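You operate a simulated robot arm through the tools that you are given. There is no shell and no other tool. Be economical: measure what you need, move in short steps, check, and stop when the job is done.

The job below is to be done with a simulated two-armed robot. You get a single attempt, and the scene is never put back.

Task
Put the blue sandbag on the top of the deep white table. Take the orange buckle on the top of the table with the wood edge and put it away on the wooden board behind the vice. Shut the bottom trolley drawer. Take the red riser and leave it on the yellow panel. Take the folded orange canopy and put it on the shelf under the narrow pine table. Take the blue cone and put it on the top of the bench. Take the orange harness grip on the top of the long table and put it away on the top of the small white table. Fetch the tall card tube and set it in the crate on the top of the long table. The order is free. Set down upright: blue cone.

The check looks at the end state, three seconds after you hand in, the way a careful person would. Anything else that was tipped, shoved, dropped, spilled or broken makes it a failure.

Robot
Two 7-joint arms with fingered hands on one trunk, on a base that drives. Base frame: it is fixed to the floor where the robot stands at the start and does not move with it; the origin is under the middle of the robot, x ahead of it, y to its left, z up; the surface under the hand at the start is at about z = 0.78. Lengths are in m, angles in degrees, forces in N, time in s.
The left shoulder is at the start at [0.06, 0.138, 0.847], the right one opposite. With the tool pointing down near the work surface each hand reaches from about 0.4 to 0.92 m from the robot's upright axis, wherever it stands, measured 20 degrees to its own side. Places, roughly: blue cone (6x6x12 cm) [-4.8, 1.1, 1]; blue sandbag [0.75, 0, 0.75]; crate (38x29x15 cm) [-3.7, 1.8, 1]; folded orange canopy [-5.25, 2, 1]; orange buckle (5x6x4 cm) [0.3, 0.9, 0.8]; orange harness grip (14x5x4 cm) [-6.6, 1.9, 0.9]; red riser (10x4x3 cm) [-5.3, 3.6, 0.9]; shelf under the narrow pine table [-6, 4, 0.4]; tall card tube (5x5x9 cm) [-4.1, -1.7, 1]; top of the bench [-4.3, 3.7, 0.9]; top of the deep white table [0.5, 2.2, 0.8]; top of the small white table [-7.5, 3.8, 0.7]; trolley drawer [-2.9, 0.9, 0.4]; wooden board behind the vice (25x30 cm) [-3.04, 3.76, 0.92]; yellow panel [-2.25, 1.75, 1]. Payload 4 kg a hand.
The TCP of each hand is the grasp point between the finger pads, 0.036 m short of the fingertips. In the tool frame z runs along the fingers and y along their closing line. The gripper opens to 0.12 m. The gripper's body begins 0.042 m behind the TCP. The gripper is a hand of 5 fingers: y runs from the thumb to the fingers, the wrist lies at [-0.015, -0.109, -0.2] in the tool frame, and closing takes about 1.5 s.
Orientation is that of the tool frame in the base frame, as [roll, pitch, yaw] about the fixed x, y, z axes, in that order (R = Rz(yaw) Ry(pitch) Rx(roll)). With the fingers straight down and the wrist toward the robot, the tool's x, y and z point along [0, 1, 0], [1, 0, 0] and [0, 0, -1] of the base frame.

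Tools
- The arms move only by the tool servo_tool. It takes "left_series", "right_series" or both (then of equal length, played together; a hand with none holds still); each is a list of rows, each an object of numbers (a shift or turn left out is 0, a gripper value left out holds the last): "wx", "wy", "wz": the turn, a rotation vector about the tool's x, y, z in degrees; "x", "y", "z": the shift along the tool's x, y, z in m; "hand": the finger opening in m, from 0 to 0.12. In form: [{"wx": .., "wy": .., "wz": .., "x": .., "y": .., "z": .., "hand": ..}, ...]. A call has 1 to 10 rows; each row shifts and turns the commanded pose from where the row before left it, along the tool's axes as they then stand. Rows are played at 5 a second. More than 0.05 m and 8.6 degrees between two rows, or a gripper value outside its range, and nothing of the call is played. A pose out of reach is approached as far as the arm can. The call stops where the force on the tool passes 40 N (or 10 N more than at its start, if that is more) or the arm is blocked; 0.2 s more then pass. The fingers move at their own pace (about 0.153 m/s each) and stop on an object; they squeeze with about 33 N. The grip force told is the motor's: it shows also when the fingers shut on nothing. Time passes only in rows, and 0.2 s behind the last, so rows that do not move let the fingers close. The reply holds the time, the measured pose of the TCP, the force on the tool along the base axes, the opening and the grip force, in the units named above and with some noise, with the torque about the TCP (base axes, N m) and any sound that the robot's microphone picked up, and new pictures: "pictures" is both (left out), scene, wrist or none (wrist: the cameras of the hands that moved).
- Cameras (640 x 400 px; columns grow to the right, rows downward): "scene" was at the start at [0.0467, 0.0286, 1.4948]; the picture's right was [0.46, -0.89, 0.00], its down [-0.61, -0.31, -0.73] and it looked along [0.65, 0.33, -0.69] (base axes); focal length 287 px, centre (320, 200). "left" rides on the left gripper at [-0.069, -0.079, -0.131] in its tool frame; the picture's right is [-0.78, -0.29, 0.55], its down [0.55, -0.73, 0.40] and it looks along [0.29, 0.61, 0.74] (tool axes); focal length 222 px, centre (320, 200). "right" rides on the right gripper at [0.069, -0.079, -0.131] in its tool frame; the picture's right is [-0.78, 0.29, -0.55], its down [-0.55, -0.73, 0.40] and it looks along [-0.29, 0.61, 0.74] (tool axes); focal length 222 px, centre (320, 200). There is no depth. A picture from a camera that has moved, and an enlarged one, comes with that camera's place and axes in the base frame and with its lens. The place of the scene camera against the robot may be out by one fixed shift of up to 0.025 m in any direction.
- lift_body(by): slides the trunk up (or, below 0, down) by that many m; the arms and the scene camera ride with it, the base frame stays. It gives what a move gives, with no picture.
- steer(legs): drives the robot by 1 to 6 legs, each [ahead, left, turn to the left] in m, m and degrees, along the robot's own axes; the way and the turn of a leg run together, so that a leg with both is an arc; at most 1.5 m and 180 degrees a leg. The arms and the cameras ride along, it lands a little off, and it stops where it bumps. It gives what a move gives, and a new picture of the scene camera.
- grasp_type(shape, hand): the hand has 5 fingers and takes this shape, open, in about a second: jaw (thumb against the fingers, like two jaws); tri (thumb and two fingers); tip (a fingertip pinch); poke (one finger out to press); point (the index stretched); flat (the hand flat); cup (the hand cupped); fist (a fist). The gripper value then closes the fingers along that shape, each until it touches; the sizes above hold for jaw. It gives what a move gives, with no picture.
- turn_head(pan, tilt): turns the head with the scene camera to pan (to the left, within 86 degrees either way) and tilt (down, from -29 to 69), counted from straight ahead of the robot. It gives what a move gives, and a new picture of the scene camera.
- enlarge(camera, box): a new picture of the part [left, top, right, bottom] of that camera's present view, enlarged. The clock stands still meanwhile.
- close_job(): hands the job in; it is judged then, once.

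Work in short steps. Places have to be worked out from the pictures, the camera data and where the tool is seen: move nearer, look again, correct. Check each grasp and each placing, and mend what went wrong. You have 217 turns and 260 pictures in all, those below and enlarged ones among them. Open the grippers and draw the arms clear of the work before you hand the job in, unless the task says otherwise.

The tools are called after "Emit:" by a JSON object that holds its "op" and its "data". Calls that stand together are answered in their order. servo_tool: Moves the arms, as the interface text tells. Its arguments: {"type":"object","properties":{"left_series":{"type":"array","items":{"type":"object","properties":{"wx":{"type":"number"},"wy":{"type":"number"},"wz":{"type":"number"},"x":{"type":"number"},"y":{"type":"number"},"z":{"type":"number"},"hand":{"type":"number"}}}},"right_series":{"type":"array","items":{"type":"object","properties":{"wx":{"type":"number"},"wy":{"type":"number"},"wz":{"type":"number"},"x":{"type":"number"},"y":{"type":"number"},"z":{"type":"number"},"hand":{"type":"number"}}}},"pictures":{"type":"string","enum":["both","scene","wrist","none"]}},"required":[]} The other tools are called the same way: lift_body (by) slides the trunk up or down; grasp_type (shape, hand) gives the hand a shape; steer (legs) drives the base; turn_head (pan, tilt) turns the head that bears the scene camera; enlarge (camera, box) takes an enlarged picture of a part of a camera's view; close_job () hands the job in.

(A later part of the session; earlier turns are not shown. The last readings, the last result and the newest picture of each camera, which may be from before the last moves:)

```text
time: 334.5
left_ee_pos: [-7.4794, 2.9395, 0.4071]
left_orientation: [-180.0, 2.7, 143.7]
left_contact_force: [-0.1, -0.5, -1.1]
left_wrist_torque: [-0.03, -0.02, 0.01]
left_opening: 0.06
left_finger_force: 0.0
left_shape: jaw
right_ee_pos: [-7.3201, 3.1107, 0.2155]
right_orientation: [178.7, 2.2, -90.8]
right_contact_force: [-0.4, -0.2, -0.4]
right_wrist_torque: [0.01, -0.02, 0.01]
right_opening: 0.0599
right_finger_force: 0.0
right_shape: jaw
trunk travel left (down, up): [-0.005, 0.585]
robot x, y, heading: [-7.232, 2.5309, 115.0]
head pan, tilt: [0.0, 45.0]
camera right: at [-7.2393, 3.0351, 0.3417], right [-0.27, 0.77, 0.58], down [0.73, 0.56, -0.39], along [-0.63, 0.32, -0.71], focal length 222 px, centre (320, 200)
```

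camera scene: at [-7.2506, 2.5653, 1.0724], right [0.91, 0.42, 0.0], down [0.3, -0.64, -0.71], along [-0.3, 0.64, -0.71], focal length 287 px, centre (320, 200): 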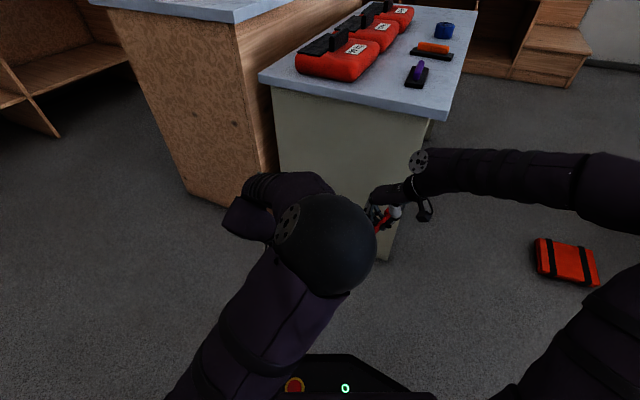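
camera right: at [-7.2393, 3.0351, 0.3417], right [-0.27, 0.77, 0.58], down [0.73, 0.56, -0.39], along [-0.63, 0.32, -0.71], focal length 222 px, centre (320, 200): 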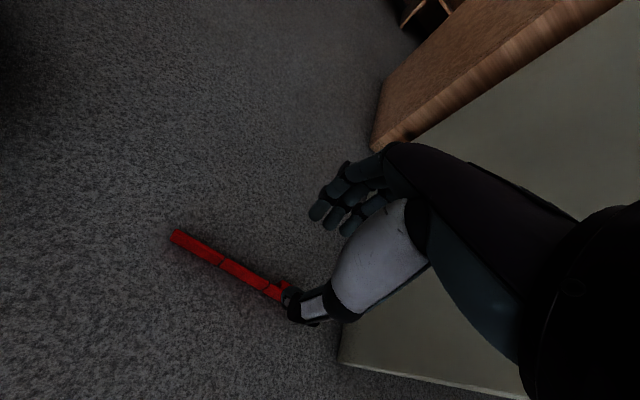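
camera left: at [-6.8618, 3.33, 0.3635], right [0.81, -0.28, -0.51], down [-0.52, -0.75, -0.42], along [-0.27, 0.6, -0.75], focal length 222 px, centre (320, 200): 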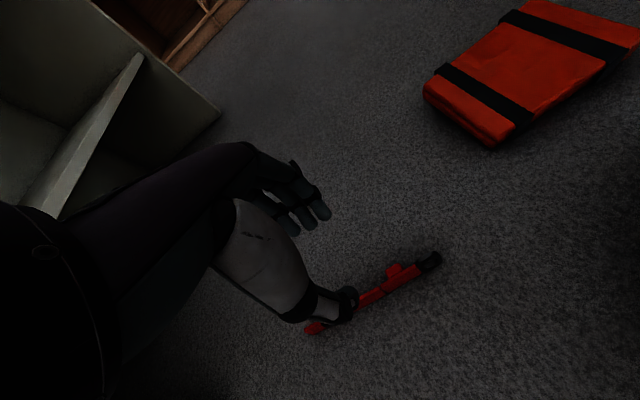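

Riser laid safely. Raise both hands, and drive to stand south of the canopy facing it (heading 90°).

Emit:
{"op": "servo_tool", "data": {"left_series": [{"z": -0.048}, {"z": -0.048}, {"z": -0.048}, {"z": -0.048}, {"z": -0.048}, {"z": -0.048}, {"hand": 0.0}, {}], "right_series": [{"z": -0.048}, {"z": -0.048}, {"z": -0.048}, {"z": -0.048}, {"z": -0.048}, {"z": -0.048}, {"hand": 0.0}, {}], "pictures": "none"}}

Emit:
{"op": "steer", "data": {"legs": [[0, 0, -25], [0.2, 0.0, 0], [0.17, -0.632, 0]]}}

```text
time: 336.3
left_ee_pos: [-7.4889, 2.9511, 0.6963]
left_orientation: [180.0, 2.6, 143.7]
left_contact_force: [0.0, -0.4, 0.7]
left_wrist_torque: [-0.01, -0.02, -0.02]
left_opening: 0.0
left_finger_force: 33.3
left_shape: jaw
right_ee_pos: [-7.3181, 3.1023, 0.5028]
right_orientation: [178.6, 2.2, -90.8]
right_contact_force: [0.5, -0.2, -0.8]
right_wrist_torque: [-0.01, 0.05, 0.03]
right_opening: 0.0
right_finger_force: 32.9
right_shape: jaw
trunk travel left (down, up): [-0.005, 0.585]
robot x, y, heading: [-7.2325, 2.529, 114.9]
head pan, tilt: [0.0, 45.0]
```

```text
time: 339.9
left_ee_pos: [-7.245, 3.222, 0.6938]
left_orientation: [-179.7, 3.7, 118.5]
left_contact_force: [0.2, -15.5, 4.1]
left_wrist_torque: [0.7, 0.0, 0.02]
left_opening: 0.0
left_finger_force: 32.8
left_shape: jaw
right_ee_pos: [-7.0316, 3.2967, 0.504]
right_orientation: [178.5, 2.3, -115.1]
right_contact_force: [-0.3, 0.2, -0.2]
right_wrist_torque: [0.0, 0.02, 0.01]
right_opening: 0.0
right_finger_force: 33.4
right_shape: jaw
trunk travel left (down, up): [-0.005, 0.585]
robot x, y, heading: [-7.1892, 2.7401, 90.7]
head pan, tilt: [0.0, 45.0]
stopped in leg 3: the force on the tool passed its limit at 47 N (the readings are from after the stop); the commanded pose is now the measured one
camera scene: at [-7.1859, 2.7785, 1.0726], right [1.0, 0.01, 0.0], down [0.01, -0.71, -0.71], along [-0.01, 0.71, -0.71], focal length 287 px, centre (320, 200)
```

scene: 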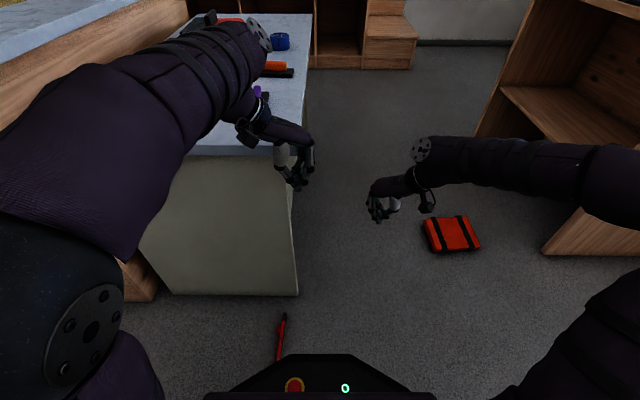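

The left hand bumped the white table's front edge; back off straight away, then go around.

Emit:
{"op": "steer", "data": {"legs": [[-0.25, 0, 0], [0, -0.6, 0]]}}

Emit:
{"op": "enlarge", "data": {"camera": "scene", "box": [0, 0, 320, 200]}}

```text
time: 344.7
left_ee_pos: [-6.6549, 2.9861, 0.6931]
left_orientation: [-179.6, 3.5, 119.2]
left_contact_force: [0.4, -0.7, -0.5]
left_wrist_torque: [0.0, 0.01, 0.02]
left_opening: 0.0001
left_finger_force: 32.8
left_shape: jaw
right_ee_pos: [-6.4395, 3.0612, 0.5025]
right_orientation: [178.7, 2.2, -114.5]
right_contact_force: [-0.8, 0.1, -0.3]
right_wrist_torque: [0.0, -0.01, 0.02]
right_opening: 0.0
right_finger_force: 32.8
right_shape: jaw
trunk travel left (down, up): [-0.005, 0.585]
robot x, y, heading: [-6.5904, 2.5026, 91.2]
head pan, tilt: [0.0, 45.0]
camera scene: at [-6.5909, 2.5419, 1.0724], right [1.0, 0.02, 0.0], down [0.01, -0.71, -0.71], along [-0.01, 0.71, -0.71], focal length 287 px, centre (320, 200)
```

scene: 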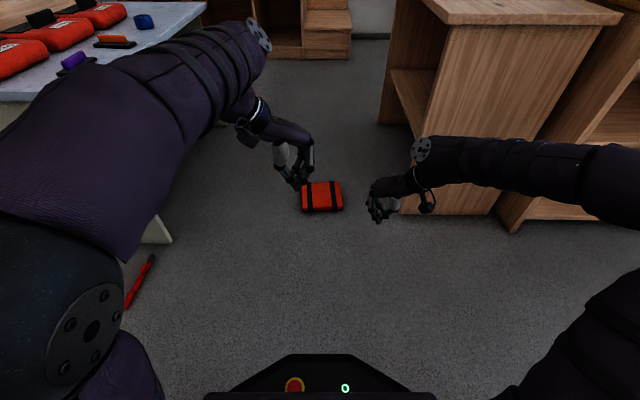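

```text
2.00 times, centred on (160, 100) of scene
camera zoom: at [-6.5909, 2.5419, 1.0724], right [1.0, 0.02, 0.0], down [0.01, -0.71, -0.71], along [-0.01, 0.71, -0.71], focal length 574 px, centre (640, 400)
```

zoom: 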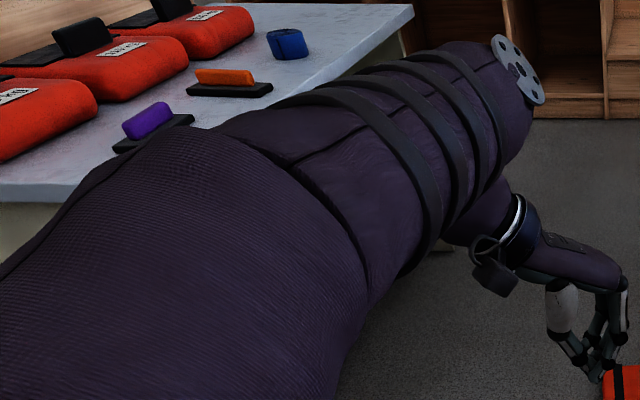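

White table and its items are undisturbed. Now yaw the left hand further inward, spread it left, and lower it here to verify.

Emit:
{"op": "servo_tool", "data": {"left_series": [{"wz": 8}, {"wz": 8}, {"y": -0.035, "x": 0.025}, {"y": -0.035, "x": 0.025}, {"y": -0.035, "x": 0.025}, {"z": 0.048}, {"z": 0.048}, {"z": 0.048}, {"z": 0.048}, {"z": 0.048}], "pictures": "none"}}

Emit:
{"op": "servo_tool", "data": {"left_series": [{"z": 0.048}, {"z": 0.048}, {"z": 0.048}, {"z": 0.048}, {"z": 0.048}, {"z": 0.048}], "pictures": "scene"}}

```text
time: 346.9
left_ee_pos: [-6.7546, 3.0163, 0.4523]
left_orientation: [179.4, 3.3, 103.3]
left_contact_force: [0.5, 0.0, 0.1]
left_wrist_torque: [0.03, 0.0, 0.0]
left_opening: 0.0
left_finger_force: 32.6
left_shape: jaw
left hand out of reach, approached as far as the arm can: row 9, 10
right_ee_pos: [-6.4398, 3.0599, 0.5016]
right_orientation: [178.5, 2.2, -114.5]
right_contact_force: [-0.4, 0.0, 0.5]
right_wrist_torque: [0.05, 0.01, 0.01]
right_opening: 0.0
right_finger_force: 33.3
right_shape: jaw
trunk travel left (down, up): [-0.005, 0.585]
robot x, y, heading: [-6.5927, 2.5023, 91.0]
head pan, tilt: [0.0, 45.0]
```

```text
time: 348.3
left_ee_pos: [-6.6786, 2.9498, 0.2572]
left_orientation: [179.5, 3.4, 103.3]
left_contact_force: [-0.4, 0.2, 0.4]
left_wrist_torque: [-0.04, 0.0, 0.02]
left_opening: 0.0
left_finger_force: 33.5
left_shape: jaw
left hand out of reach, approached as far as the arm can: row 1, 2, 3, 4, 5, 6
right_ee_pos: [-6.4401, 3.0602, 0.503]
right_orientation: [178.7, 2.2, -114.6]
right_contact_force: [-1.2, -0.3, 0.0]
right_wrist_torque: [0.02, 0.01, 0.01]
right_opening: 0.0
right_finger_force: 33.1
right_shape: jaw
trunk travel left (down, up): [-0.005, 0.585]
robot x, y, heading: [-6.5913, 2.5002, 91.5]
head pan, tilt: [0.0, 45.0]
camera scene: at [-6.5909, 2.5419, 1.0725], right [1.0, 0.02, 0.0], down [0.01, -0.71, -0.71], along [-0.01, 0.71, -0.71], focal length 287 px, centre (320, 200)
```

scene: 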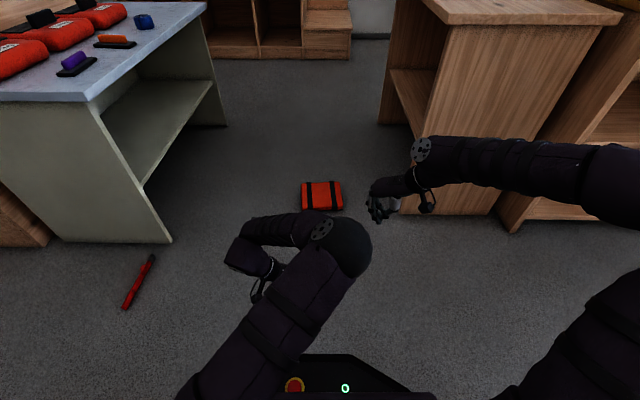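

Elbow folds in again. Mirror the right arm's successful sequence exactly: un-yaw at low height, raise straight up, yaw inward while moving forward, then lower.

Emit:
{"op": "servo_tool", "data": {"left_series": [{"wz": -8}, {"wz": -8}, {"wz": -8}, {"wz": -8}, {"wz": -8}, {"wz": -8}, {"wz": -8}, {"wz": -8}, {"wz": -8, "x": 0.02}, {"z": 0.048, "x": 0.015}], "pictures": "none"}}

Emit:
{"op": "servo_tool", "data": {"left_series": [{"z": -0.046}, {"z": -0.046}, {"z": -0.046}, {"z": -0.046}, {"z": -0.046}, {"z": -0.046}, {"z": -0.046}, {"z": -0.046}, {"z": -0.046}], "pictures": "none"}}

```text
refused: row 10 steps farther than a row can; nothing moved
```

```text
time: 350.3
left_ee_pos: [-6.6894, 2.9802, 0.6692]
left_orientation: [179.5, 3.4, 103.3]
left_contact_force: [-0.9, -0.7, -0.2]
left_wrist_torque: [0.0, 0.01, 0.0]
left_opening: 0.0001
left_finger_force: 33.1
left_shape: jaw
right_ee_pos: [-6.4402, 3.0601, 0.5035]
right_orientation: [178.6, 2.1, -114.5]
right_contact_force: [-0.2, 0.2, 0.3]
right_wrist_torque: [0.0, 0.01, -0.04]
right_opening: 0.0001
right_finger_force: 32.9
right_shape: jaw
trunk travel left (down, up): [-0.005, 0.585]
robot x, y, heading: [-6.5924, 2.5027, 91.0]
head pan, tilt: [0.0, 45.0]
```

The first call was refused. Redo: un-yaw here, lower in neutral to ~0.2, then raise.

Emit:
{"op": "servo_tool", "data": {"left_series": [{"wz": -8}, {"wz": -8}, {"wz": -8}, {"wz": -8}, {"wz": -8}, {"wz": -8}, {"wz": -8}, {"wz": -8}, {"wz": -8}, {"x": 0.025, "y": -0.02}], "pictures": "none"}}

Emit:
{"op": "servo_tool", "data": {"left_series": [{"z": 0.048}, {"z": 0.048}, {"z": 0.048}, {"z": 0.048}, {"z": 0.048}, {"z": 0.048}, {"z": 0.048}, {"z": 0.048}, {"z": 0.048}, {"z": 0.048}], "pictures": "none"}}

Emit:
{"op": "servo_tool", "data": {"left_series": [{"z": -0.048}, {"z": -0.048}, {"z": -0.048}, {"z": -0.048}, {"z": -0.048}, {"z": -0.048}, {"z": -0.048}, {"z": -0.048}, {"z": -0.048}, {"z": -0.03}], "pictures": "none"}}

Emit:
{"op": "servo_tool", "data": {"left_series": [{"wz": 8.4, "y": 0.03}, {"wz": 8.4, "y": 0.03}, {"wz": 8.4, "y": 0.03}, {"wz": 8.4, "y": 0.02}, {"wz": 8.4}, {"wz": 8.4}, {"wz": 8.4}, {"z": 0.048}, {"z": 0.048}, {"z": 0.048}], "pictures": "none"}}

Emit:
{"op": "servo_tool", "data": {"left_series": [{"z": 0.048}, {"z": 0.048}, {"z": 0.048}, {"z": 0.048}, {"z": 0.048}, {"z": 0.048}, {"z": 0.048}], "pictures": "scene"}}

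```text
time: 352.5
left_ee_pos: [-6.716, 2.9574, 0.6682]
left_orientation: [-177.0, 1.6, 175.4]
left_contact_force: [-0.2, -0.6, 0.4]
left_wrist_torque: [0.01, 0.0, 0.04]
left_opening: 0.0
left_finger_force: 33.3
left_shape: jaw
right_ee_pos: [-6.4401, 3.0596, 0.5039]
right_orientation: [178.6, 2.2, -114.6]
right_contact_force: [-0.4, 0.1, 0.1]
right_wrist_torque: [-0.01, 0.03, 0.02]
right_opening: 0.0002
right_finger_force: 32.9
right_shape: jaw
trunk travel left (down, up): [-0.005, 0.585]
robot x, y, heading: [-6.5886, 2.501, 91.2]
head pan, tilt: [0.0, 45.0]
```

```text
time: 354.7
left_ee_pos: [-6.7064, 2.9295, 0.1892]
left_orientation: [-177.0, 1.7, 175.4]
left_contact_force: [-0.8, -0.2, -0.3]
left_wrist_torque: [-0.01, 0.0, -0.01]
left_opening: 0.0
left_finger_force: 33.1
left_shape: jaw
right_ee_pos: [-6.4406, 3.0606, 0.5029]
right_orientation: [178.5, 2.2, -114.6]
right_contact_force: [-0.6, 0.4, 0.0]
right_wrist_torque: [0.02, 0.01, 0.02]
right_opening: 0.0001
right_finger_force: 33.6
right_shape: jaw
trunk travel left (down, up): [-0.005, 0.585]
robot x, y, heading: [-6.5962, 2.4976, 91.1]
head pan, tilt: [0.0, 45.0]
```

```text
time: 356.9
left_ee_pos: [-6.7154, 2.9562, 0.6494]
left_orientation: [-176.8, 1.6, 175.3]
left_contact_force: [1.2, 0.4, 0.2]
left_wrist_torque: [0.02, 0.0, 0.0]
left_opening: 0.0002
left_finger_force: 33.1
left_shape: jaw
right_ee_pos: [-6.4393, 3.0604, 0.5024]
right_orientation: [178.6, 2.2, -114.6]
right_contact_force: [-0.1, 0.5, 0.4]
right_wrist_torque: [0.01, -0.01, -0.01]
right_opening: 0.0
right_finger_force: 33.0
right_shape: jaw
trunk travel left (down, up): [-0.005, 0.585]
robot x, y, heading: [-6.594, 2.5025, 91.2]
head pan, tilt: [0.0, 45.0]
```

```text
time: 359.1
left_ee_pos: [-6.6828, 3.0562, 0.5027]
left_orientation: [-179.9, 3.4, 116.5]
left_contact_force: [-0.1, -0.1, 0.3]
left_wrist_torque: [0.01, 0.03, -0.01]
left_opening: 0.0
left_finger_force: 32.8
left_shape: jaw
right_ee_pos: [-6.4405, 3.0605, 0.5029]
right_orientation: [178.7, 2.2, -114.5]
right_contact_force: [-0.5, -0.2, 0.3]
right_wrist_torque: [-0.01, -0.03, -0.02]
right_opening: 0.0002
right_finger_force: 33.1
right_shape: jaw
trunk travel left (down, up): [-0.005, 0.585]
robot x, y, heading: [-6.5948, 2.4985, 91.0]
head pan, tilt: [0.0, 45.0]
```

```text
time: 360.7
left_ee_pos: [-6.6751, 3.0319, 0.165]
left_orientation: [-179.8, 3.5, 116.3]
left_contact_force: [-0.3, -0.7, 0.4]
left_wrist_torque: [0.0, 0.03, 0.0]
left_opening: 0.0002
left_finger_force: 32.8
left_shape: jaw
right_ee_pos: [-6.4398, 3.0608, 0.5032]
right_orientation: [178.6, 2.2, -114.6]
right_contact_force: [-0.4, 0.2, 0.2]
right_wrist_torque: [0.01, 0.01, 0.01]
right_opening: 0.0
right_finger_force: 33.5
right_shape: jaw
trunk travel left (down, up): [-0.005, 0.585]
robot x, y, heading: [-6.5921, 2.5038, 91.2]
head pan, tilt: [0.0, 45.0]
camera scene: at [-6.5909, 2.5417, 1.0725], right [1.0, 0.02, 0.0], down [0.01, -0.71, -0.71], along [-0.01, 0.71, -0.71], focal length 287 px, centre (320, 200)
```

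scene: 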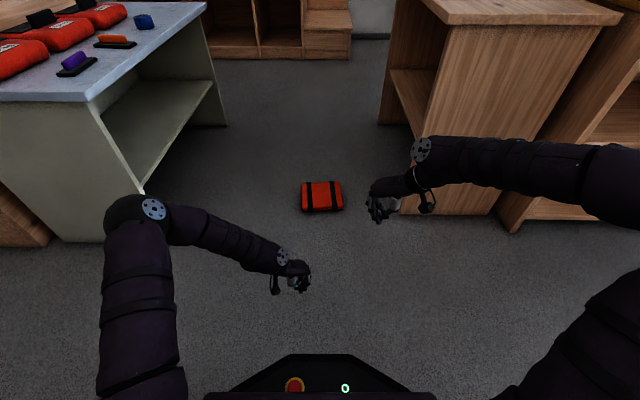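

Left arm is now elbow-out at low height. Spread it left, turn the base to ~78° (keeps the right elbow clear of the pine table), and lower both hands.

Emit:
{"op": "servo_tool", "data": {"left_series": [{"y": -0.04, "x": 0.02}, {"y": -0.04, "x": 0.02}, {"z": 0.03}, {"z": 0.03}, {"z": 0.03}, {}, {}, {}, {}, {}], "right_series": [{"z": 0.045}, {"z": 0.045}, {"z": 0.045}, {"z": 0.045}, {"z": 0.045}, {"z": 0.045}, {"z": 0.045}, {"z": 0.045}, {"z": 0.045}, {"z": 0.025}], "pictures": "none"}}

Emit:
{"op": "steer", "data": {"legs": [[0, 0, -13], [0, 0.21, 0]]}}

```text
time: 362.9
left_ee_pos: [-6.7598, 3.0284, 0.0756]
left_orientation: [-179.8, 3.5, 116.4]
left_contact_force: [0.8, -0.8, 0.3]
left_wrist_torque: [0.06, -0.03, -0.02]
left_opening: 0.0
left_finger_force: 33.3
left_shape: jaw
right_ee_pos: [-6.4423, 3.0794, 0.0743]
right_orientation: [178.4, 2.3, -114.6]
right_contact_force: [0.5, 0.2, 0.4]
right_wrist_torque: [-0.02, 0.02, 0.0]
right_opening: 0.0
right_finger_force: 33.4
right_shape: jaw
trunk travel left (down, up): [-0.005, 0.585]
robot x, y, heading: [-6.5931, 2.5008, 91.4]
head pan, tilt: [0.0, 45.0]
```

```text
time: 365.4
left_ee_pos: [-6.8476, 3.0969, 0.0754]
left_orientation: [-179.8, 3.5, 103.5]
left_contact_force: [0.0, 0.4, -0.9]
left_wrist_torque: [0.01, -0.01, -0.03]
left_opening: 0.0
left_finger_force: 32.4
left_shape: jaw
right_ee_pos: [-6.5284, 3.0751, 0.0743]
right_orientation: [178.6, 2.2, -127.3]
right_contact_force: [0.0, -0.5, -0.1]
right_wrist_torque: [0.02, 0.0, 0.04]
right_opening: 0.0
right_finger_force: 33.4
right_shape: jaw
trunk travel left (down, up): [-0.005, 0.585]
robot x, y, heading: [-6.8019, 2.543, 78.3]
head pan, tilt: [0.0, 45.0]
camera scene: at [-6.7892, 2.5851, 1.0724], right [0.98, -0.2, 0.0], down [-0.14, -0.69, -0.71], along [0.14, 0.69, -0.71], focal length 287 px, centre (320, 200)
```

scene: 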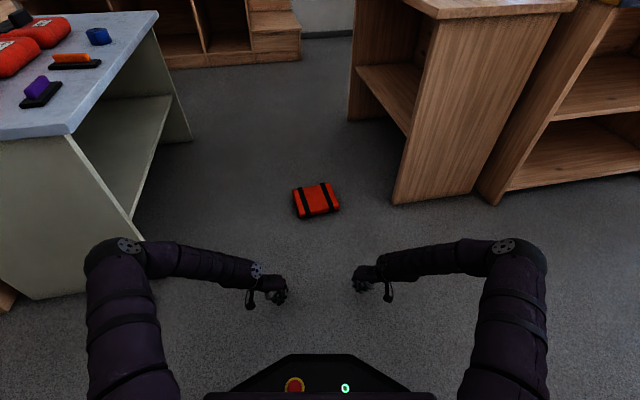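

Symmetric pose achieved. Drive ahead 0.47 m so the hands straddle the canopy.

Emit:
{"op": "steer", "data": {"legs": [[0.46, 0.015, 0]]}}

```text
time: 368.1
left_ee_pos: [-6.7632, 3.5433, 0.0755]
left_orientation: [-179.8, 3.5, 103.0]
left_contact_force: [-0.2, -0.8, 0.5]
left_wrist_torque: [0.0, 0.01, 0.0]
left_opening: 0.0
left_finger_force: 33.0
left_shape: jaw
right_ee_pos: [-6.4433, 3.5184, 0.075]
right_orientation: [178.6, 2.1, -127.8]
right_contact_force: [0.0, 0.4, -0.1]
right_wrist_torque: [0.01, 0.02, 0.03]
right_opening: 0.0
right_finger_force: 33.1
right_shape: jaw
trunk travel left (down, up): [-0.005, 0.585]
robot x, y, heading: [-6.721, 2.9893, 77.7]
head pan, tilt: [0.0, 45.0]
camera scene: at [-6.7097, 3.0307, 1.0724], right [0.98, -0.21, 0.0], down [-0.15, -0.69, -0.71], along [0.15, 0.69, -0.71], focal length 287 px, centre (320, 200)
```

scene: 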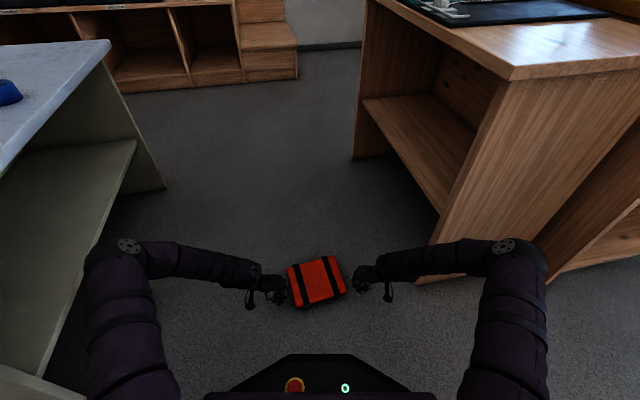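

Hands straddle the pad. Enlarge to judge contact heights and alignment.

Emit:
{"op": "enlarge", "data": {"camera": "scene", "box": [210, 220, 430, 350]}}

```text
2.91 times, centred on (320, 285) of scene
camera zoom: at [-6.7097, 3.0307, 1.0724], right [0.98, -0.21, 0.0], down [-0.15, -0.69, -0.71], along [0.15, 0.69, -0.71], focal length 834 px, centre (320, -47)
```

zoom: 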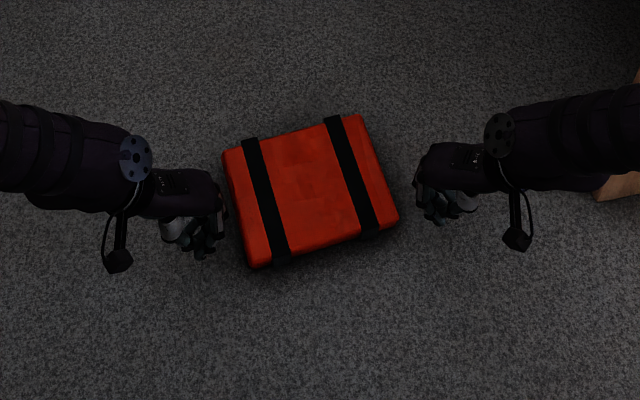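

Pad is nearly aligned. Shift right hand forward 4.5 cm, left 2 cm, lower a little, then close in from both sides.

Emit:
{"op": "servo_tool", "data": {"left_series": [{"x": 0.0195, "y": 0.0045, "z": 0.015}, {"x": -0.001, "y": 0.005}, {"x": -0.001, "y": 0.005}, {}], "right_series": [{"x": -0.0356, "y": 0.0276, "z": 0.015}, {"x": 0.009, "y": 0.012}, {"x": 0.009, "y": 0.012}, {}], "pictures": "none"}}

Emit:
{"op": "enlarge", "data": {"camera": "scene", "box": [210, 220, 430, 350]}}

```text
time: 369.1
left_ee_pos: [-6.7524, 3.5626, 0.0596]
left_orientation: [-179.8, 3.5, 103.1]
left_contact_force: [-0.3, -0.7, -0.2]
left_wrist_torque: [-0.01, -0.02, 0.04]
left_opening: 0.0
left_finger_force: 32.6
left_shape: jaw
right_ee_pos: [-6.4736, 3.5651, 0.0604]
right_orientation: [178.5, 2.2, -127.9]
right_contact_force: [0.1, 0.8, 0.2]
right_wrist_torque: [0.0, -0.01, 0.01]
right_opening: 0.0004
right_finger_force: 33.1
right_shape: jaw
trunk travel left (down, up): [-0.005, 0.585]
robot x, y, heading: [-6.7229, 2.9902, 77.6]
head pan, tilt: [0.0, 45.0]
```

```text
2.91 times, centred on (320, 285) of scene
camera zoom: at [-6.7097, 3.0307, 1.0724], right [0.98, -0.21, 0.0], down [-0.15, -0.69, -0.71], along [0.15, 0.69, -0.71], focal length 834 px, centre (320, -47)
```

zoom: 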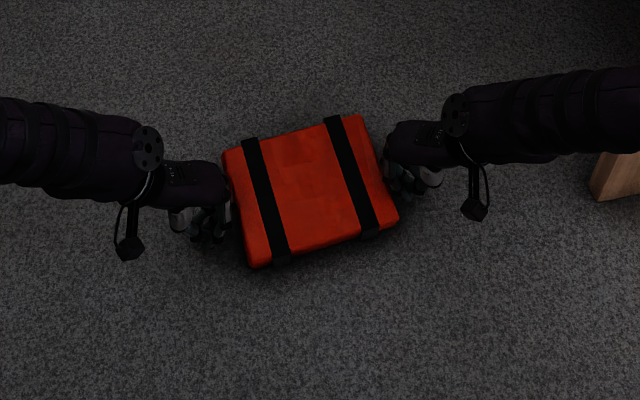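

Both nearly touching. Squeeze in small steps until force builds.

Emit:
{"op": "servo_tool", "data": {"left_series": [{"x": -0.001, "y": 0.004}, {"x": -0.001, "y": 0.004}, {"x": -0.001, "y": 0.004}, {"x": -0.001, "y": 0.004}, {"x": -0.001, "y": 0.004}, {"x": -0.001, "y": 0.004}], "right_series": [{"x": 0.0025, "y": 0.0032}, {"x": 0.0025, "y": 0.0032}, {"x": 0.0025, "y": 0.0032}, {"x": 0.0025, "y": 0.0032}, {"x": 0.0025, "y": 0.0032}, {"x": 0.0025, "y": 0.0032}], "pictures": "none"}}

```text
time: 370.6
left_ee_pos: [-6.7324, 3.5642, 0.0613]
left_orientation: [-179.5, 3.3, 103.2]
left_contact_force: [-11.4, -5.5, 16.2]
left_wrist_torque: [0.18, -0.15, 0.07]
left_opening: 0.0
left_finger_force: 32.8
left_shape: jaw
right_ee_pos: [-6.4904, 3.5675, 0.064]
right_orientation: [178.7, 3.0, -128.3]
right_contact_force: [9.6, -6.2, 14.5]
right_wrist_torque: [-0.04, 0.05, -0.03]
right_opening: 0.0
right_finger_force: 33.0
right_shape: jaw
trunk travel left (down, up): [-0.005, 0.585]
robot x, y, heading: [-6.7248, 2.987, 77.9]
head pan, tilt: [0.0, 45.0]
stopped in row 6 (right hand): the force on the tool passed its limit at 40 N (the readings are from after the stop); the commanded pose is now the measured one
```

Both sides are in contact. Try lifting 4 cm while keeping inward pressure.

Emit:
{"op": "servo_tool", "data": {"left_series": [{"y": 0.005, "x": -0.001}, {"y": 0.003, "z": -0.01}, {"y": 0.001, "z": -0.015}, {"z": -0.015}], "right_series": [{"x": 0.003, "y": 0.004}, {"x": 0.002, "y": 0.002, "z": -0.01}, {"x": 0.0005, "y": 0.0006, "z": -0.015}, {"z": -0.015}], "pictures": "none"}}

Emit:
{"op": "enlarge", "data": {"camera": "scene", "box": [210, 220, 430, 350]}}

```text
time: 371.6
left_ee_pos: [-6.7245, 3.5669, 0.0976]
left_orientation: [-179.4, 3.5, 103.2]
left_contact_force: [-23.8, 0.5, -1.4]
left_wrist_torque: [-0.02, 0.58, 0.06]
left_opening: 0.0001
left_finger_force: 32.8
left_shape: jaw
right_ee_pos: [-6.5013, 3.5639, 0.1016]
right_orientation: [178.9, 2.7, -128.2]
right_contact_force: [23.8, -0.5, -2.5]
right_wrist_torque: [-0.03, -0.8, -0.04]
right_opening: 0.0
right_finger_force: 33.1
right_shape: jaw
trunk travel left (down, up): [-0.005, 0.585]
robot x, y, heading: [-6.7227, 2.9878, 77.7]
head pan, tilt: [0.0, 45.0]
```

```text
2.91 times, centred on (320, 285) of scene
camera zoom: at [-6.7094, 3.0312, 1.0722], right [0.98, -0.21, 0.0], down [-0.15, -0.69, -0.71], along [0.15, 0.69, -0.71], focal length 834 px, centre (320, -47)
```

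zoom: 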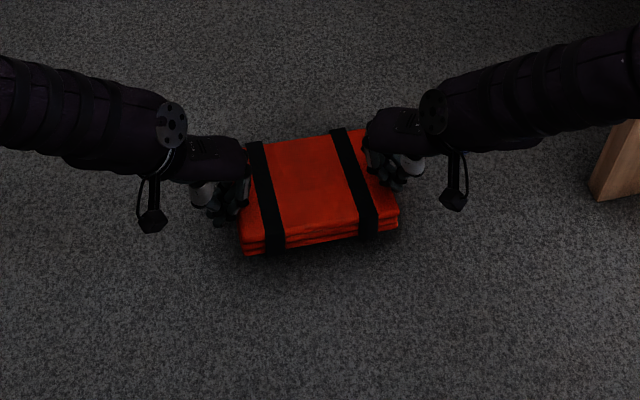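

It's lifted: balanced ±24 N side forces and the weight carried. Raise the trunk 0.4 m to bring the canopy above shelf height.

Emit:
{"op": "lift_body", "data": {"by": 0.1}}

Emit:
{"op": "lift_body", "data": {"by": 0.32}}

Emit:
{"op": "turn_head", "data": {"pan": 0, "tilt": 60}}

```text
time: 373.0
left_ee_pos: [-6.7241, 3.5659, 0.1975]
left_orientation: [-179.4, 3.4, 103.3]
left_contact_force: [-23.1, 0.1, -0.9]
left_wrist_torque: [-0.11, 0.52, 0.08]
left_opening: 0.0
left_finger_force: 32.8
left_shape: jaw
right_ee_pos: [-6.5014, 3.5633, 0.2018]
right_orientation: [178.8, 2.8, -128.2]
right_contact_force: [23.2, -0.3, -2.7]
right_wrist_torque: [-0.07, -0.82, -0.07]
right_opening: 0.0001
right_finger_force: 33.2
right_shape: jaw
trunk travel left (down, up): [-0.105, 0.485]
robot x, y, heading: [-6.7234, 2.9873, 77.8]
head pan, tilt: [0.0, 45.0]
```

```text
time: 376.1
left_ee_pos: [-6.7238, 3.5673, 0.5181]
left_orientation: [-179.4, 3.4, 103.2]
left_contact_force: [-21.4, -0.1, -1.3]
left_wrist_torque: [-0.08, 0.54, 0.06]
left_opening: 0.0
left_finger_force: 33.6
left_shape: jaw
right_ee_pos: [-6.5019, 3.5642, 0.5218]
right_orientation: [178.8, 2.7, -128.2]
right_contact_force: [22.4, 0.1, -2.1]
right_wrist_torque: [-0.02, -0.75, -0.04]
right_opening: 0.0
right_finger_force: 32.9
right_shape: jaw
trunk travel left (down, up): [-0.425, 0.165]
robot x, y, heading: [-6.7248, 2.9889, 77.8]
head pan, tilt: [0.0, 45.0]
```

```text
time: 376.9
left_ee_pos: [-6.7242, 3.5677, 0.5189]
left_orientation: [-179.4, 3.4, 103.3]
left_contact_force: [-22.8, -0.3, -0.5]
left_wrist_torque: [-0.07, 0.54, 0.04]
left_opening: 0.0
left_finger_force: 32.7
left_shape: jaw
right_ee_pos: [-6.4998, 3.5629, 0.5222]
right_orientation: [178.8, 2.7, -128.2]
right_contact_force: [23.1, -0.9, -2.9]
right_wrist_torque: [-0.05, -0.82, -0.06]
right_opening: 0.0
right_finger_force: 32.6
right_shape: jaw
trunk travel left (down, up): [-0.425, 0.165]
robot x, y, heading: [-6.722, 2.9894, 77.4]
head pan, tilt: [0.0, 60.0]
camera scene: at [-6.7125, 3.0168, 1.473], right [0.98, -0.21, 0.0], down [-0.18, -0.85, -0.5], along [0.11, 0.49, -0.87], focal length 287 px, centre (320, 200)
```

scene: 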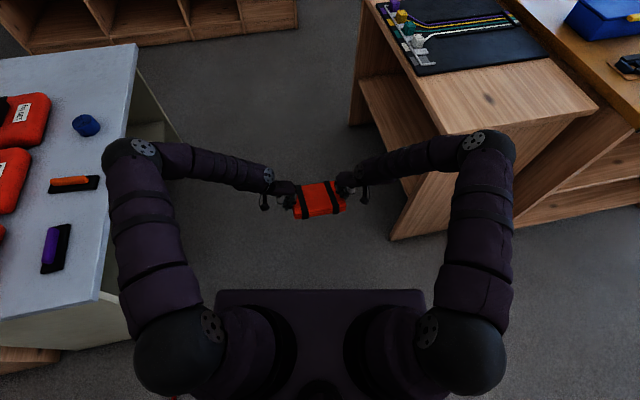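

Held steadily. Back away to clear space and turn to face east (heading 0).

Emit:
{"op": "steer", "data": {"legs": [[-0.42, 0, 0], [0, 0, -77.5]]}}

```text
time: 382.8
left_ee_pos: [-6.2483, 2.7132, 0.5172]
left_orientation: [-179.4, 3.4, 25.7]
left_contact_force: [-3.8, 22.9, -2.1]
left_wrist_torque: [0.49, 0.18, 0.04]
left_opening: 0.0003
left_finger_force: 32.7
left_shape: jaw
right_ee_pos: [-6.2037, 2.4936, 0.5219]
right_orientation: [178.8, 2.7, 154.2]
right_contact_force: [4.6, -22.7, -3.3]
right_wrist_torque: [-0.8, -0.12, -0.03]
right_opening: 0.0
right_finger_force: 33.2
right_shape: jaw
trunk travel left (down, up): [-0.425, 0.165]
robot x, y, heading: [-6.8107, 2.5869, -0.1]
head pan, tilt: [0.0, 60.0]
camera scene: at [-6.7716, 2.5783, 1.4729], right [0.0, -1.0, 0.0], down [-0.87, 0.0, -0.5], along [0.5, 0.0, -0.87], focal length 287 px, centre (320, 200)
```

scene: 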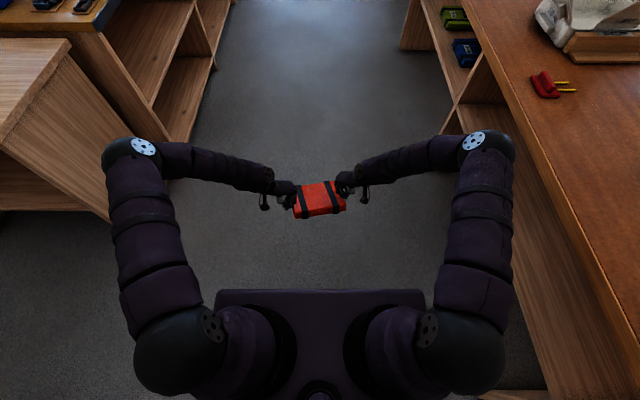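

The forearms would block a deep two-handed insertion, so plan: flip the canopy right side up on the floor with both hands, then regrip its handle. Check its tilt first.

Emit:
{"op": "enlarge", "data": {"camera": "scene", "box": [240, 150, 400, 250]}}

```text
4.00 times, centred on (320, 200) of scene
camera zoom: at [-6.7716, 2.5783, 1.4729], right [0.0, -1.0, 0.0], down [-0.87, 0.0, -0.5], along [0.5, 0.0, -0.87], focal length 1147 px, centre (320, 200)
```

zoom: 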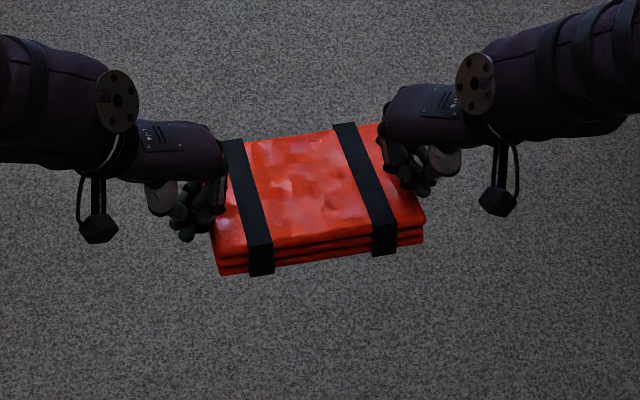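

Nearly level. First extend the held canopy 5 cm forward in the air and verify the squeeze persists, then lower the trunk to the floor.

Emit:
{"op": "servo_tool", "data": {"left_series": [{"x": 0.015, "y": 0.0074}, {"x": 0.015, "y": 0.0074}, {"x": 0.015, "y": 0.0074}], "right_series": [{"x": -0.015, "y": 0.0074}, {"x": -0.015, "y": 0.0074}, {"x": -0.015, "y": 0.0074}], "pictures": "none"}}

Emit:
{"op": "lift_body", "data": {"by": -0.42}}

```text
time: 383.6
left_ee_pos: [-6.1984, 2.7111, 0.5157]
left_orientation: [-179.3, 3.4, 25.8]
left_contact_force: [0.4, -0.7, 0.4]
left_wrist_torque: [0.02, 0.01, -0.01]
left_opening: 0.0
left_finger_force: 33.1
left_shape: jaw
right_ee_pos: [-6.1539, 2.4945, 0.5262]
right_orientation: [178.8, 2.8, 154.2]
right_contact_force: [0.0, 0.9, 0.5]
right_wrist_torque: [0.01, 0.02, 0.03]
right_opening: 0.0
right_finger_force: 33.2
right_shape: jaw
trunk travel left (down, up): [-0.425, 0.165]
robot x, y, heading: [-6.8097, 2.5852, 0.0]
head pan, tilt: [0.0, 60.0]
```

```text
refused: -0.42 is not a number from -0.4 to 0.4
```

The squeeze was lost and it fell. Look where and how it landed.

Emit:
{"op": "turn_head", "data": {"pan": 0, "tilt": 55}}

```text
time: 384.2
left_ee_pos: [-6.1978, 2.7119, 0.5158]
left_orientation: [-179.5, 3.4, 25.8]
left_contact_force: [0.6, -0.2, 0.4]
left_wrist_torque: [-0.03, -0.05, 0.0]
left_opening: 0.0
left_finger_force: 32.7
left_shape: jaw
right_ee_pos: [-6.1542, 2.4937, 0.5265]
right_orientation: [178.7, 2.8, 154.2]
right_contact_force: [-0.1, 0.7, -0.5]
right_wrist_torque: [0.02, 0.02, 0.02]
right_opening: 0.0002
right_finger_force: 33.5
right_shape: jaw
trunk travel left (down, up): [-0.425, 0.165]
robot x, y, heading: [-6.817, 2.5875, 0.2]
head pan, tilt: [0.0, 55.0]
camera scene: at [-6.7665, 2.5783, 1.479], right [0.0, -1.0, 0.0], down [-0.82, 0.0, -0.57], along [0.57, 0.0, -0.82], focal length 287 px, centre (320, 200)
```

scene: 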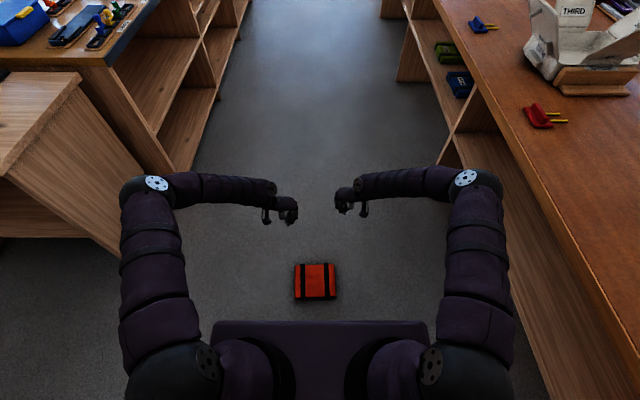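

Emit:
{"op": "enlarge", "data": {"camera": "scene", "box": [270, 245, 360, 315]}}

```text
5.71 times, centred on (315, 280) of scene
camera zoom: at [-6.7665, 2.5783, 1.479], right [0.0, -1.0, 0.0], down [-0.82, 0.0, -0.57], along [0.57, 0.0, -0.82], focal length 1639 px, centre (349, -257)
```

zoom: 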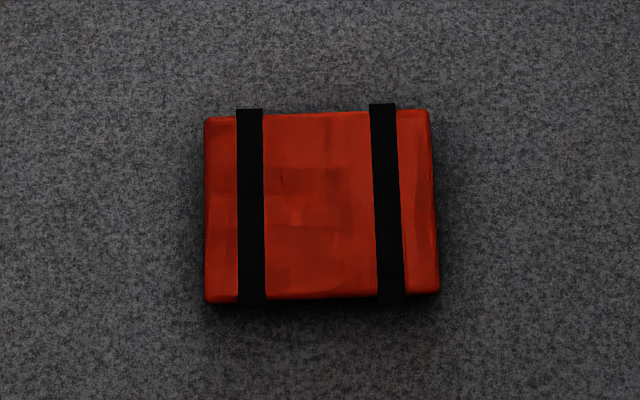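

Still upside down. New plan using rigid moves only: squeeze near its robot-side edge, then raise trunk/drive forward so it tips over its far edge and lands handle-up. Open the hands, back up and lower.

Emit:
{"op": "servo_tool", "data": {"left_series": [{"x": 0.013, "y": -0.027}], "right_series": [{"x": -0.013, "y": -0.027}], "pictures": "none"}}

Emit:
{"op": "steer", "data": {"legs": [[-0.19, 0.01, 0]]}}

Emit:
{"op": "lift_body", "data": {"by": -0.4}}

Emit:
{"op": "servo_tool", "data": {"left_series": [{"z": 0.03}, {"z": 0.022}], "right_series": [{"z": 0.03}, {"z": 0.027}], "pictures": "scene"}}

```text
time: 384.6
left_ee_pos: [-6.2006, 2.7426, 0.514]
left_orientation: [-179.5, 3.4, 25.8]
left_contact_force: [1.2, -0.7, -0.6]
left_wrist_torque: [-0.02, 0.02, 0.0]
left_opening: 0.0
left_finger_force: 33.0
left_shape: jaw
right_ee_pos: [-6.1542, 2.4652, 0.5253]
right_orientation: [178.9, 2.9, 154.2]
right_contact_force: [-0.1, 0.7, -1.0]
right_wrist_torque: [-0.03, -0.01, 0.04]
right_opening: 0.0
right_finger_force: 33.4
right_shape: jaw
trunk travel left (down, up): [-0.425, 0.165]
robot x, y, heading: [-6.8124, 2.5851, 0.0]
head pan, tilt: [0.0, 55.0]
```

```text
time: 386.2
left_ee_pos: [-6.3891, 2.7528, 0.5153]
left_orientation: [-179.4, 3.4, 26.0]
left_contact_force: [-0.1, 0.8, 0.2]
left_wrist_torque: [0.0, -0.02, -0.01]
left_opening: 0.0
left_finger_force: 32.8
left_shape: jaw
right_ee_pos: [-6.3394, 2.4761, 0.5263]
right_orientation: [178.8, 2.8, 154.5]
right_contact_force: [-0.3, -0.5, -0.2]
right_wrist_torque: [0.02, -0.01, -0.01]
right_opening: 0.0002
right_finger_force: 33.2
right_shape: jaw
trunk travel left (down, up): [-0.425, 0.165]
robot x, y, heading: [-7.0011, 2.5987, 0.3]
head pan, tilt: [0.0, 55.0]
camera scene: at [-6.9544, 2.5878, 1.4791], right [0.01, -1.0, 0.0], down [-0.82, -0.01, -0.57], along [0.57, 0.0, -0.82], focal length 287 px, centre (320, 200)
```

scene: 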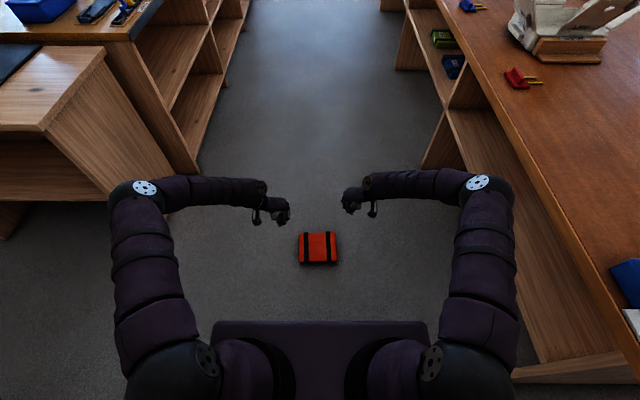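

```text
time: 390.0
left_ee_pos: [-6.3888, 2.7539, 0.1145]
left_orientation: [-179.5, 3.4, 25.9]
left_contact_force: [0.2, -0.4, 1.2]
left_wrist_torque: [0.02, -0.03, 0.03]
left_opening: 0.0
left_finger_force: 32.7
left_shape: jaw
right_ee_pos: [-6.3403, 2.4758, 0.1253]
right_orientation: [178.8, 2.6, 154.6]
right_contact_force: [-0.2, -0.1, -0.4]
right_wrist_torque: [-0.03, -0.02, 0.0]
right_opening: 0.0
right_finger_force: 33.3
right_shape: jaw
trunk travel left (down, up): [-0.025, 0.565]
robot x, y, heading: [-7.0007, 2.5993, 0.3]
head pan, tilt: [0.0, 55.0]
```

```text
time: 390.6
left_ee_pos: [-6.39, 2.751, 0.064]
left_orientation: [-179.4, 3.4, 25.9]
left_contact_force: [-0.2, 0.1, 1.4]
left_wrist_torque: [0.05, 0.01, 0.0]
left_opening: 0.0
left_finger_force: 32.3
left_shape: jaw
right_ee_pos: [-6.3394, 2.4766, 0.0699]
right_orientation: [178.7, 2.8, 154.4]
right_contact_force: [0.0, 0.3, 1.7]
right_wrist_torque: [0.04, 0.01, 0.01]
right_opening: 0.0
right_finger_force: 33.1
right_shape: jaw
trunk travel left (down, up): [-0.025, 0.565]
robot x, y, heading: [-6.9988, 2.6005, 0.5]
head pan, tilt: [0.0, 55.0]
camera scene: at [-6.9543, 2.5878, 1.0791], right [0.01, -1.0, 0.0], down [-0.82, -0.01, -0.57], along [0.57, 0.0, -0.82], focal length 287 px, centre (320, 200)
```

scene: 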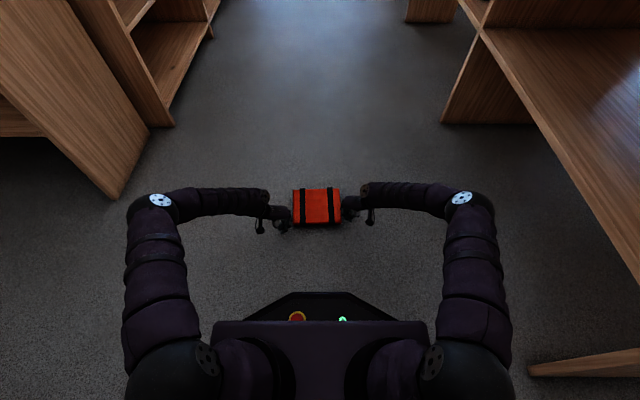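

Align both hands near the pad's near edge, then squeeze.

Emit:
{"op": "servo_tool", "data": {"left_series": [{"x": 0.011, "y": 0.003}, {"x": -0.0015, "y": 0.003}, {"x": -0.0015, "y": 0.003}, {"x": -0.0015, "y": 0.003}, {"x": -0.0015, "y": 0.003}, {"x": -0.0015, "y": 0.003}, {"x": -0.0015, "y": 0.003}, {"x": -0.0015, "y": 0.003}], "right_series": [{"x": 0.0315, "y": -0.017}, {"x": 0.0015, "y": 0.003}, {"x": 0.0015, "y": 0.003}, {"x": 0.0015, "y": 0.003}, {"x": 0.0015, "y": 0.003}, {"x": 0.0015, "y": 0.003}, {"x": 0.0015, "y": 0.003}, {"x": 0.0015, "y": 0.003}], "pictures": "none"}}

Emit:
{"op": "enlarge", "data": {"camera": "scene", "box": [250, 165, 390, 252]}}

```text
time: 392.4
left_ee_pos: [-6.3814, 2.7304, 0.0623]
left_orientation: [-179.5, 3.4, 26.0]
left_contact_force: [0.5, 0.3, 0.0]
left_wrist_torque: [-0.01, 0.01, -0.02]
left_opening: 0.0
left_finger_force: 32.9
left_shape: jaw
right_ee_pos: [-6.3734, 2.4977, 0.0671]
right_orientation: [178.8, 2.7, 154.6]
right_contact_force: [0.1, -0.2, 0.0]
right_wrist_torque: [0.02, 0.05, 0.0]
right_opening: 0.0
right_finger_force: 33.0
right_shape: jaw
trunk travel left (down, up): [-0.025, 0.565]
robot x, y, heading: [-7.0003, 2.5915, 0.2]
head pan, tilt: [0.0, 55.0]
```

```text
4.57 times, centred on (320, 208) of scene
camera zoom: at [-6.954, 2.5878, 1.079], right [0.01, -1.0, 0.0], down [-0.82, -0.01, -0.57], along [0.57, 0.0, -0.82], focal length 1311 px, centre (320, 161)
```

zoom: 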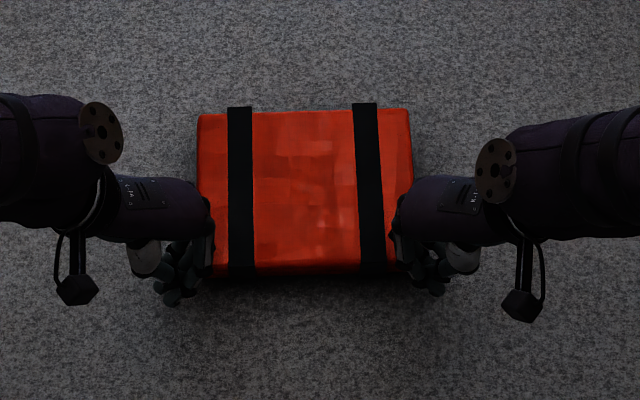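

Good placement; move 8 mm deeper and squeeze until firm contact.

Emit:
{"op": "servo_tool", "data": {"left_series": [{"x": 0.0072, "y": 0.0035}, {"x": -0.0013, "y": 0.0027}, {"x": -0.0013, "y": 0.0027}, {"x": -0.0013, "y": 0.0027}, {"x": -0.0013, "y": 0.0027}, {"x": -0.0013, "y": 0.0027}], "right_series": [{"x": -0.0072, "y": 0.0035}, {"x": 0.0013, "y": 0.0027}, {"x": 0.0013, "y": 0.0027}, {"x": 0.0013, "y": 0.0027}, {"x": 0.0013, "y": 0.0027}, {"x": 0.0013, "y": 0.0027}], "pictures": "none"}}

```text
time: 393.8
left_ee_pos: [-6.3716, 2.7163, 0.0635]
left_orientation: [-179.4, 3.3, 26.0]
left_contact_force: [-1.0, 2.8, 8.1]
left_wrist_torque: [0.01, -0.06, 0.09]
left_opening: 0.0002
left_finger_force: 32.9
left_shape: jaw
right_ee_pos: [-6.3657, 2.5145, 0.0657]
right_orientation: [178.8, 2.7, 154.3]
right_contact_force: [-0.2, -1.1, 0.4]
right_wrist_torque: [0.02, 0.04, -0.02]
right_opening: 0.0
right_finger_force: 33.5
right_shape: jaw
trunk travel left (down, up): [-0.025, 0.565]
robot x, y, heading: [-6.9987, 2.5974, 0.4]
head pan, tilt: [0.0, 55.0]
```

Emit:
{"op": "servo_tool", "data": {"left_series": [{"x": -0.0017, "y": 0.0036}, {"x": -0.0017, "y": 0.0036}, {"x": -0.0017, "y": 0.0036}], "right_series": [{"x": 0.0017, "y": 0.0036}, {"x": 0.0017, "y": 0.0036}, {"x": 0.0017, "y": 0.0036}], "pictures": "none"}}

Emit:
{"op": "enlarge", "data": {"camera": "scene", "box": [250, 165, 390, 252]}}

```text
time: 394.6
left_ee_pos: [-6.3717, 2.7041, 0.0635]
left_orientation: [-179.6, 3.3, 25.9]
left_contact_force: [-3.3, 6.8, 12.6]
left_wrist_torque: [0.18, -0.13, 0.13]
left_opening: 0.0
left_finger_force: 33.4
left_shape: jaw
right_ee_pos: [-6.3655, 2.5249, 0.0666]
right_orientation: [178.8, 2.8, 154.5]
right_contact_force: [-0.3, -0.6, 0.3]
right_wrist_torque: [-0.01, -0.05, 0.01]
right_opening: 0.0001
right_finger_force: 33.0
right_shape: jaw
trunk travel left (down, up): [-0.025, 0.565]
robot x, y, heading: [-7.0005, 2.5976, 0.2]
head pan, tilt: [0.0, 55.0]
```

```text
4.57 times, centred on (320, 208) of scene
camera zoom: at [-6.9549, 2.5877, 1.0791], right [0.01, -1.0, 0.0], down [-0.82, -0.01, -0.57], along [0.57, 0.0, -0.82], focal length 1311 px, centre (320, 161)
```

zoom: 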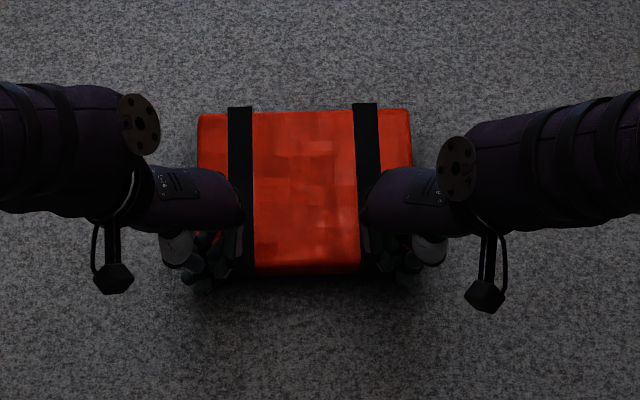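

The hands are passing in front of the pad. Open, move 4 cm deeper, and squeeze again.

Emit:
{"op": "servo_tool", "data": {"left_series": [{"x": 0.0195, "y": -0.0405}, {"x": 0.036, "y": 0.0174}, {"x": -0.0026, "y": 0.0054}, {"x": -0.0022, "y": 0.0045}, {"x": -0.0022, "y": 0.0045}, {"x": -0.0017, "y": 0.0036}, {"x": -0.0017, "y": 0.0036}], "right_series": [{"x": -0.0195, "y": -0.0405}, {"x": -0.036, "y": 0.0174}, {"x": 0.0026, "y": 0.0054}, {"x": 0.0022, "y": 0.0045}, {"x": 0.0022, "y": 0.0045}, {"x": 0.0017, "y": 0.0036}, {"x": 0.0017, "y": 0.0036}], "pictures": "none"}}

Emit:
{"op": "enlarge", "data": {"camera": "scene", "box": [250, 165, 390, 252]}}

```text
time: 396.2
left_ee_pos: [-6.3303, 2.731, 0.0607]
left_orientation: [-179.2, 3.1, 26.1]
left_contact_force: [-2.5, 25.5, 3.1]
left_wrist_torque: [0.44, 0.04, 0.2]
left_opening: 0.0
left_finger_force: 33.5
left_shape: jaw
right_ee_pos: [-6.3238, 2.4975, 0.0718]
right_orientation: [178.9, 3.2, 154.3]
right_contact_force: [-3.8, -21.8, 19.5]
right_wrist_torque: [-0.44, -0.04, -0.07]
right_opening: 0.0002
right_finger_force: 32.6
right_shape: jaw
trunk travel left (down, up): [-0.025, 0.565]
robot x, y, heading: [-7.0023, 2.5945, 0.4]
head pan, tilt: [0.0, 55.0]
```

```text
4.57 times, centred on (320, 208) of scene
camera zoom: at [-6.9555, 2.588, 1.0795], right [0.01, -1.0, 0.0], down [-0.82, -0.01, -0.57], along [0.57, 0.0, -0.82], focal length 1311 px, centre (320, 161)
```

zoom: 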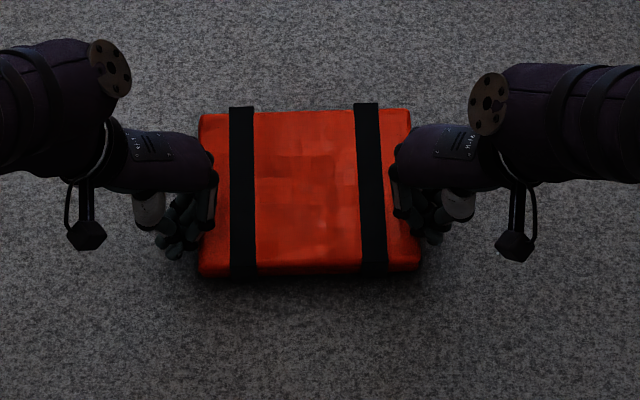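

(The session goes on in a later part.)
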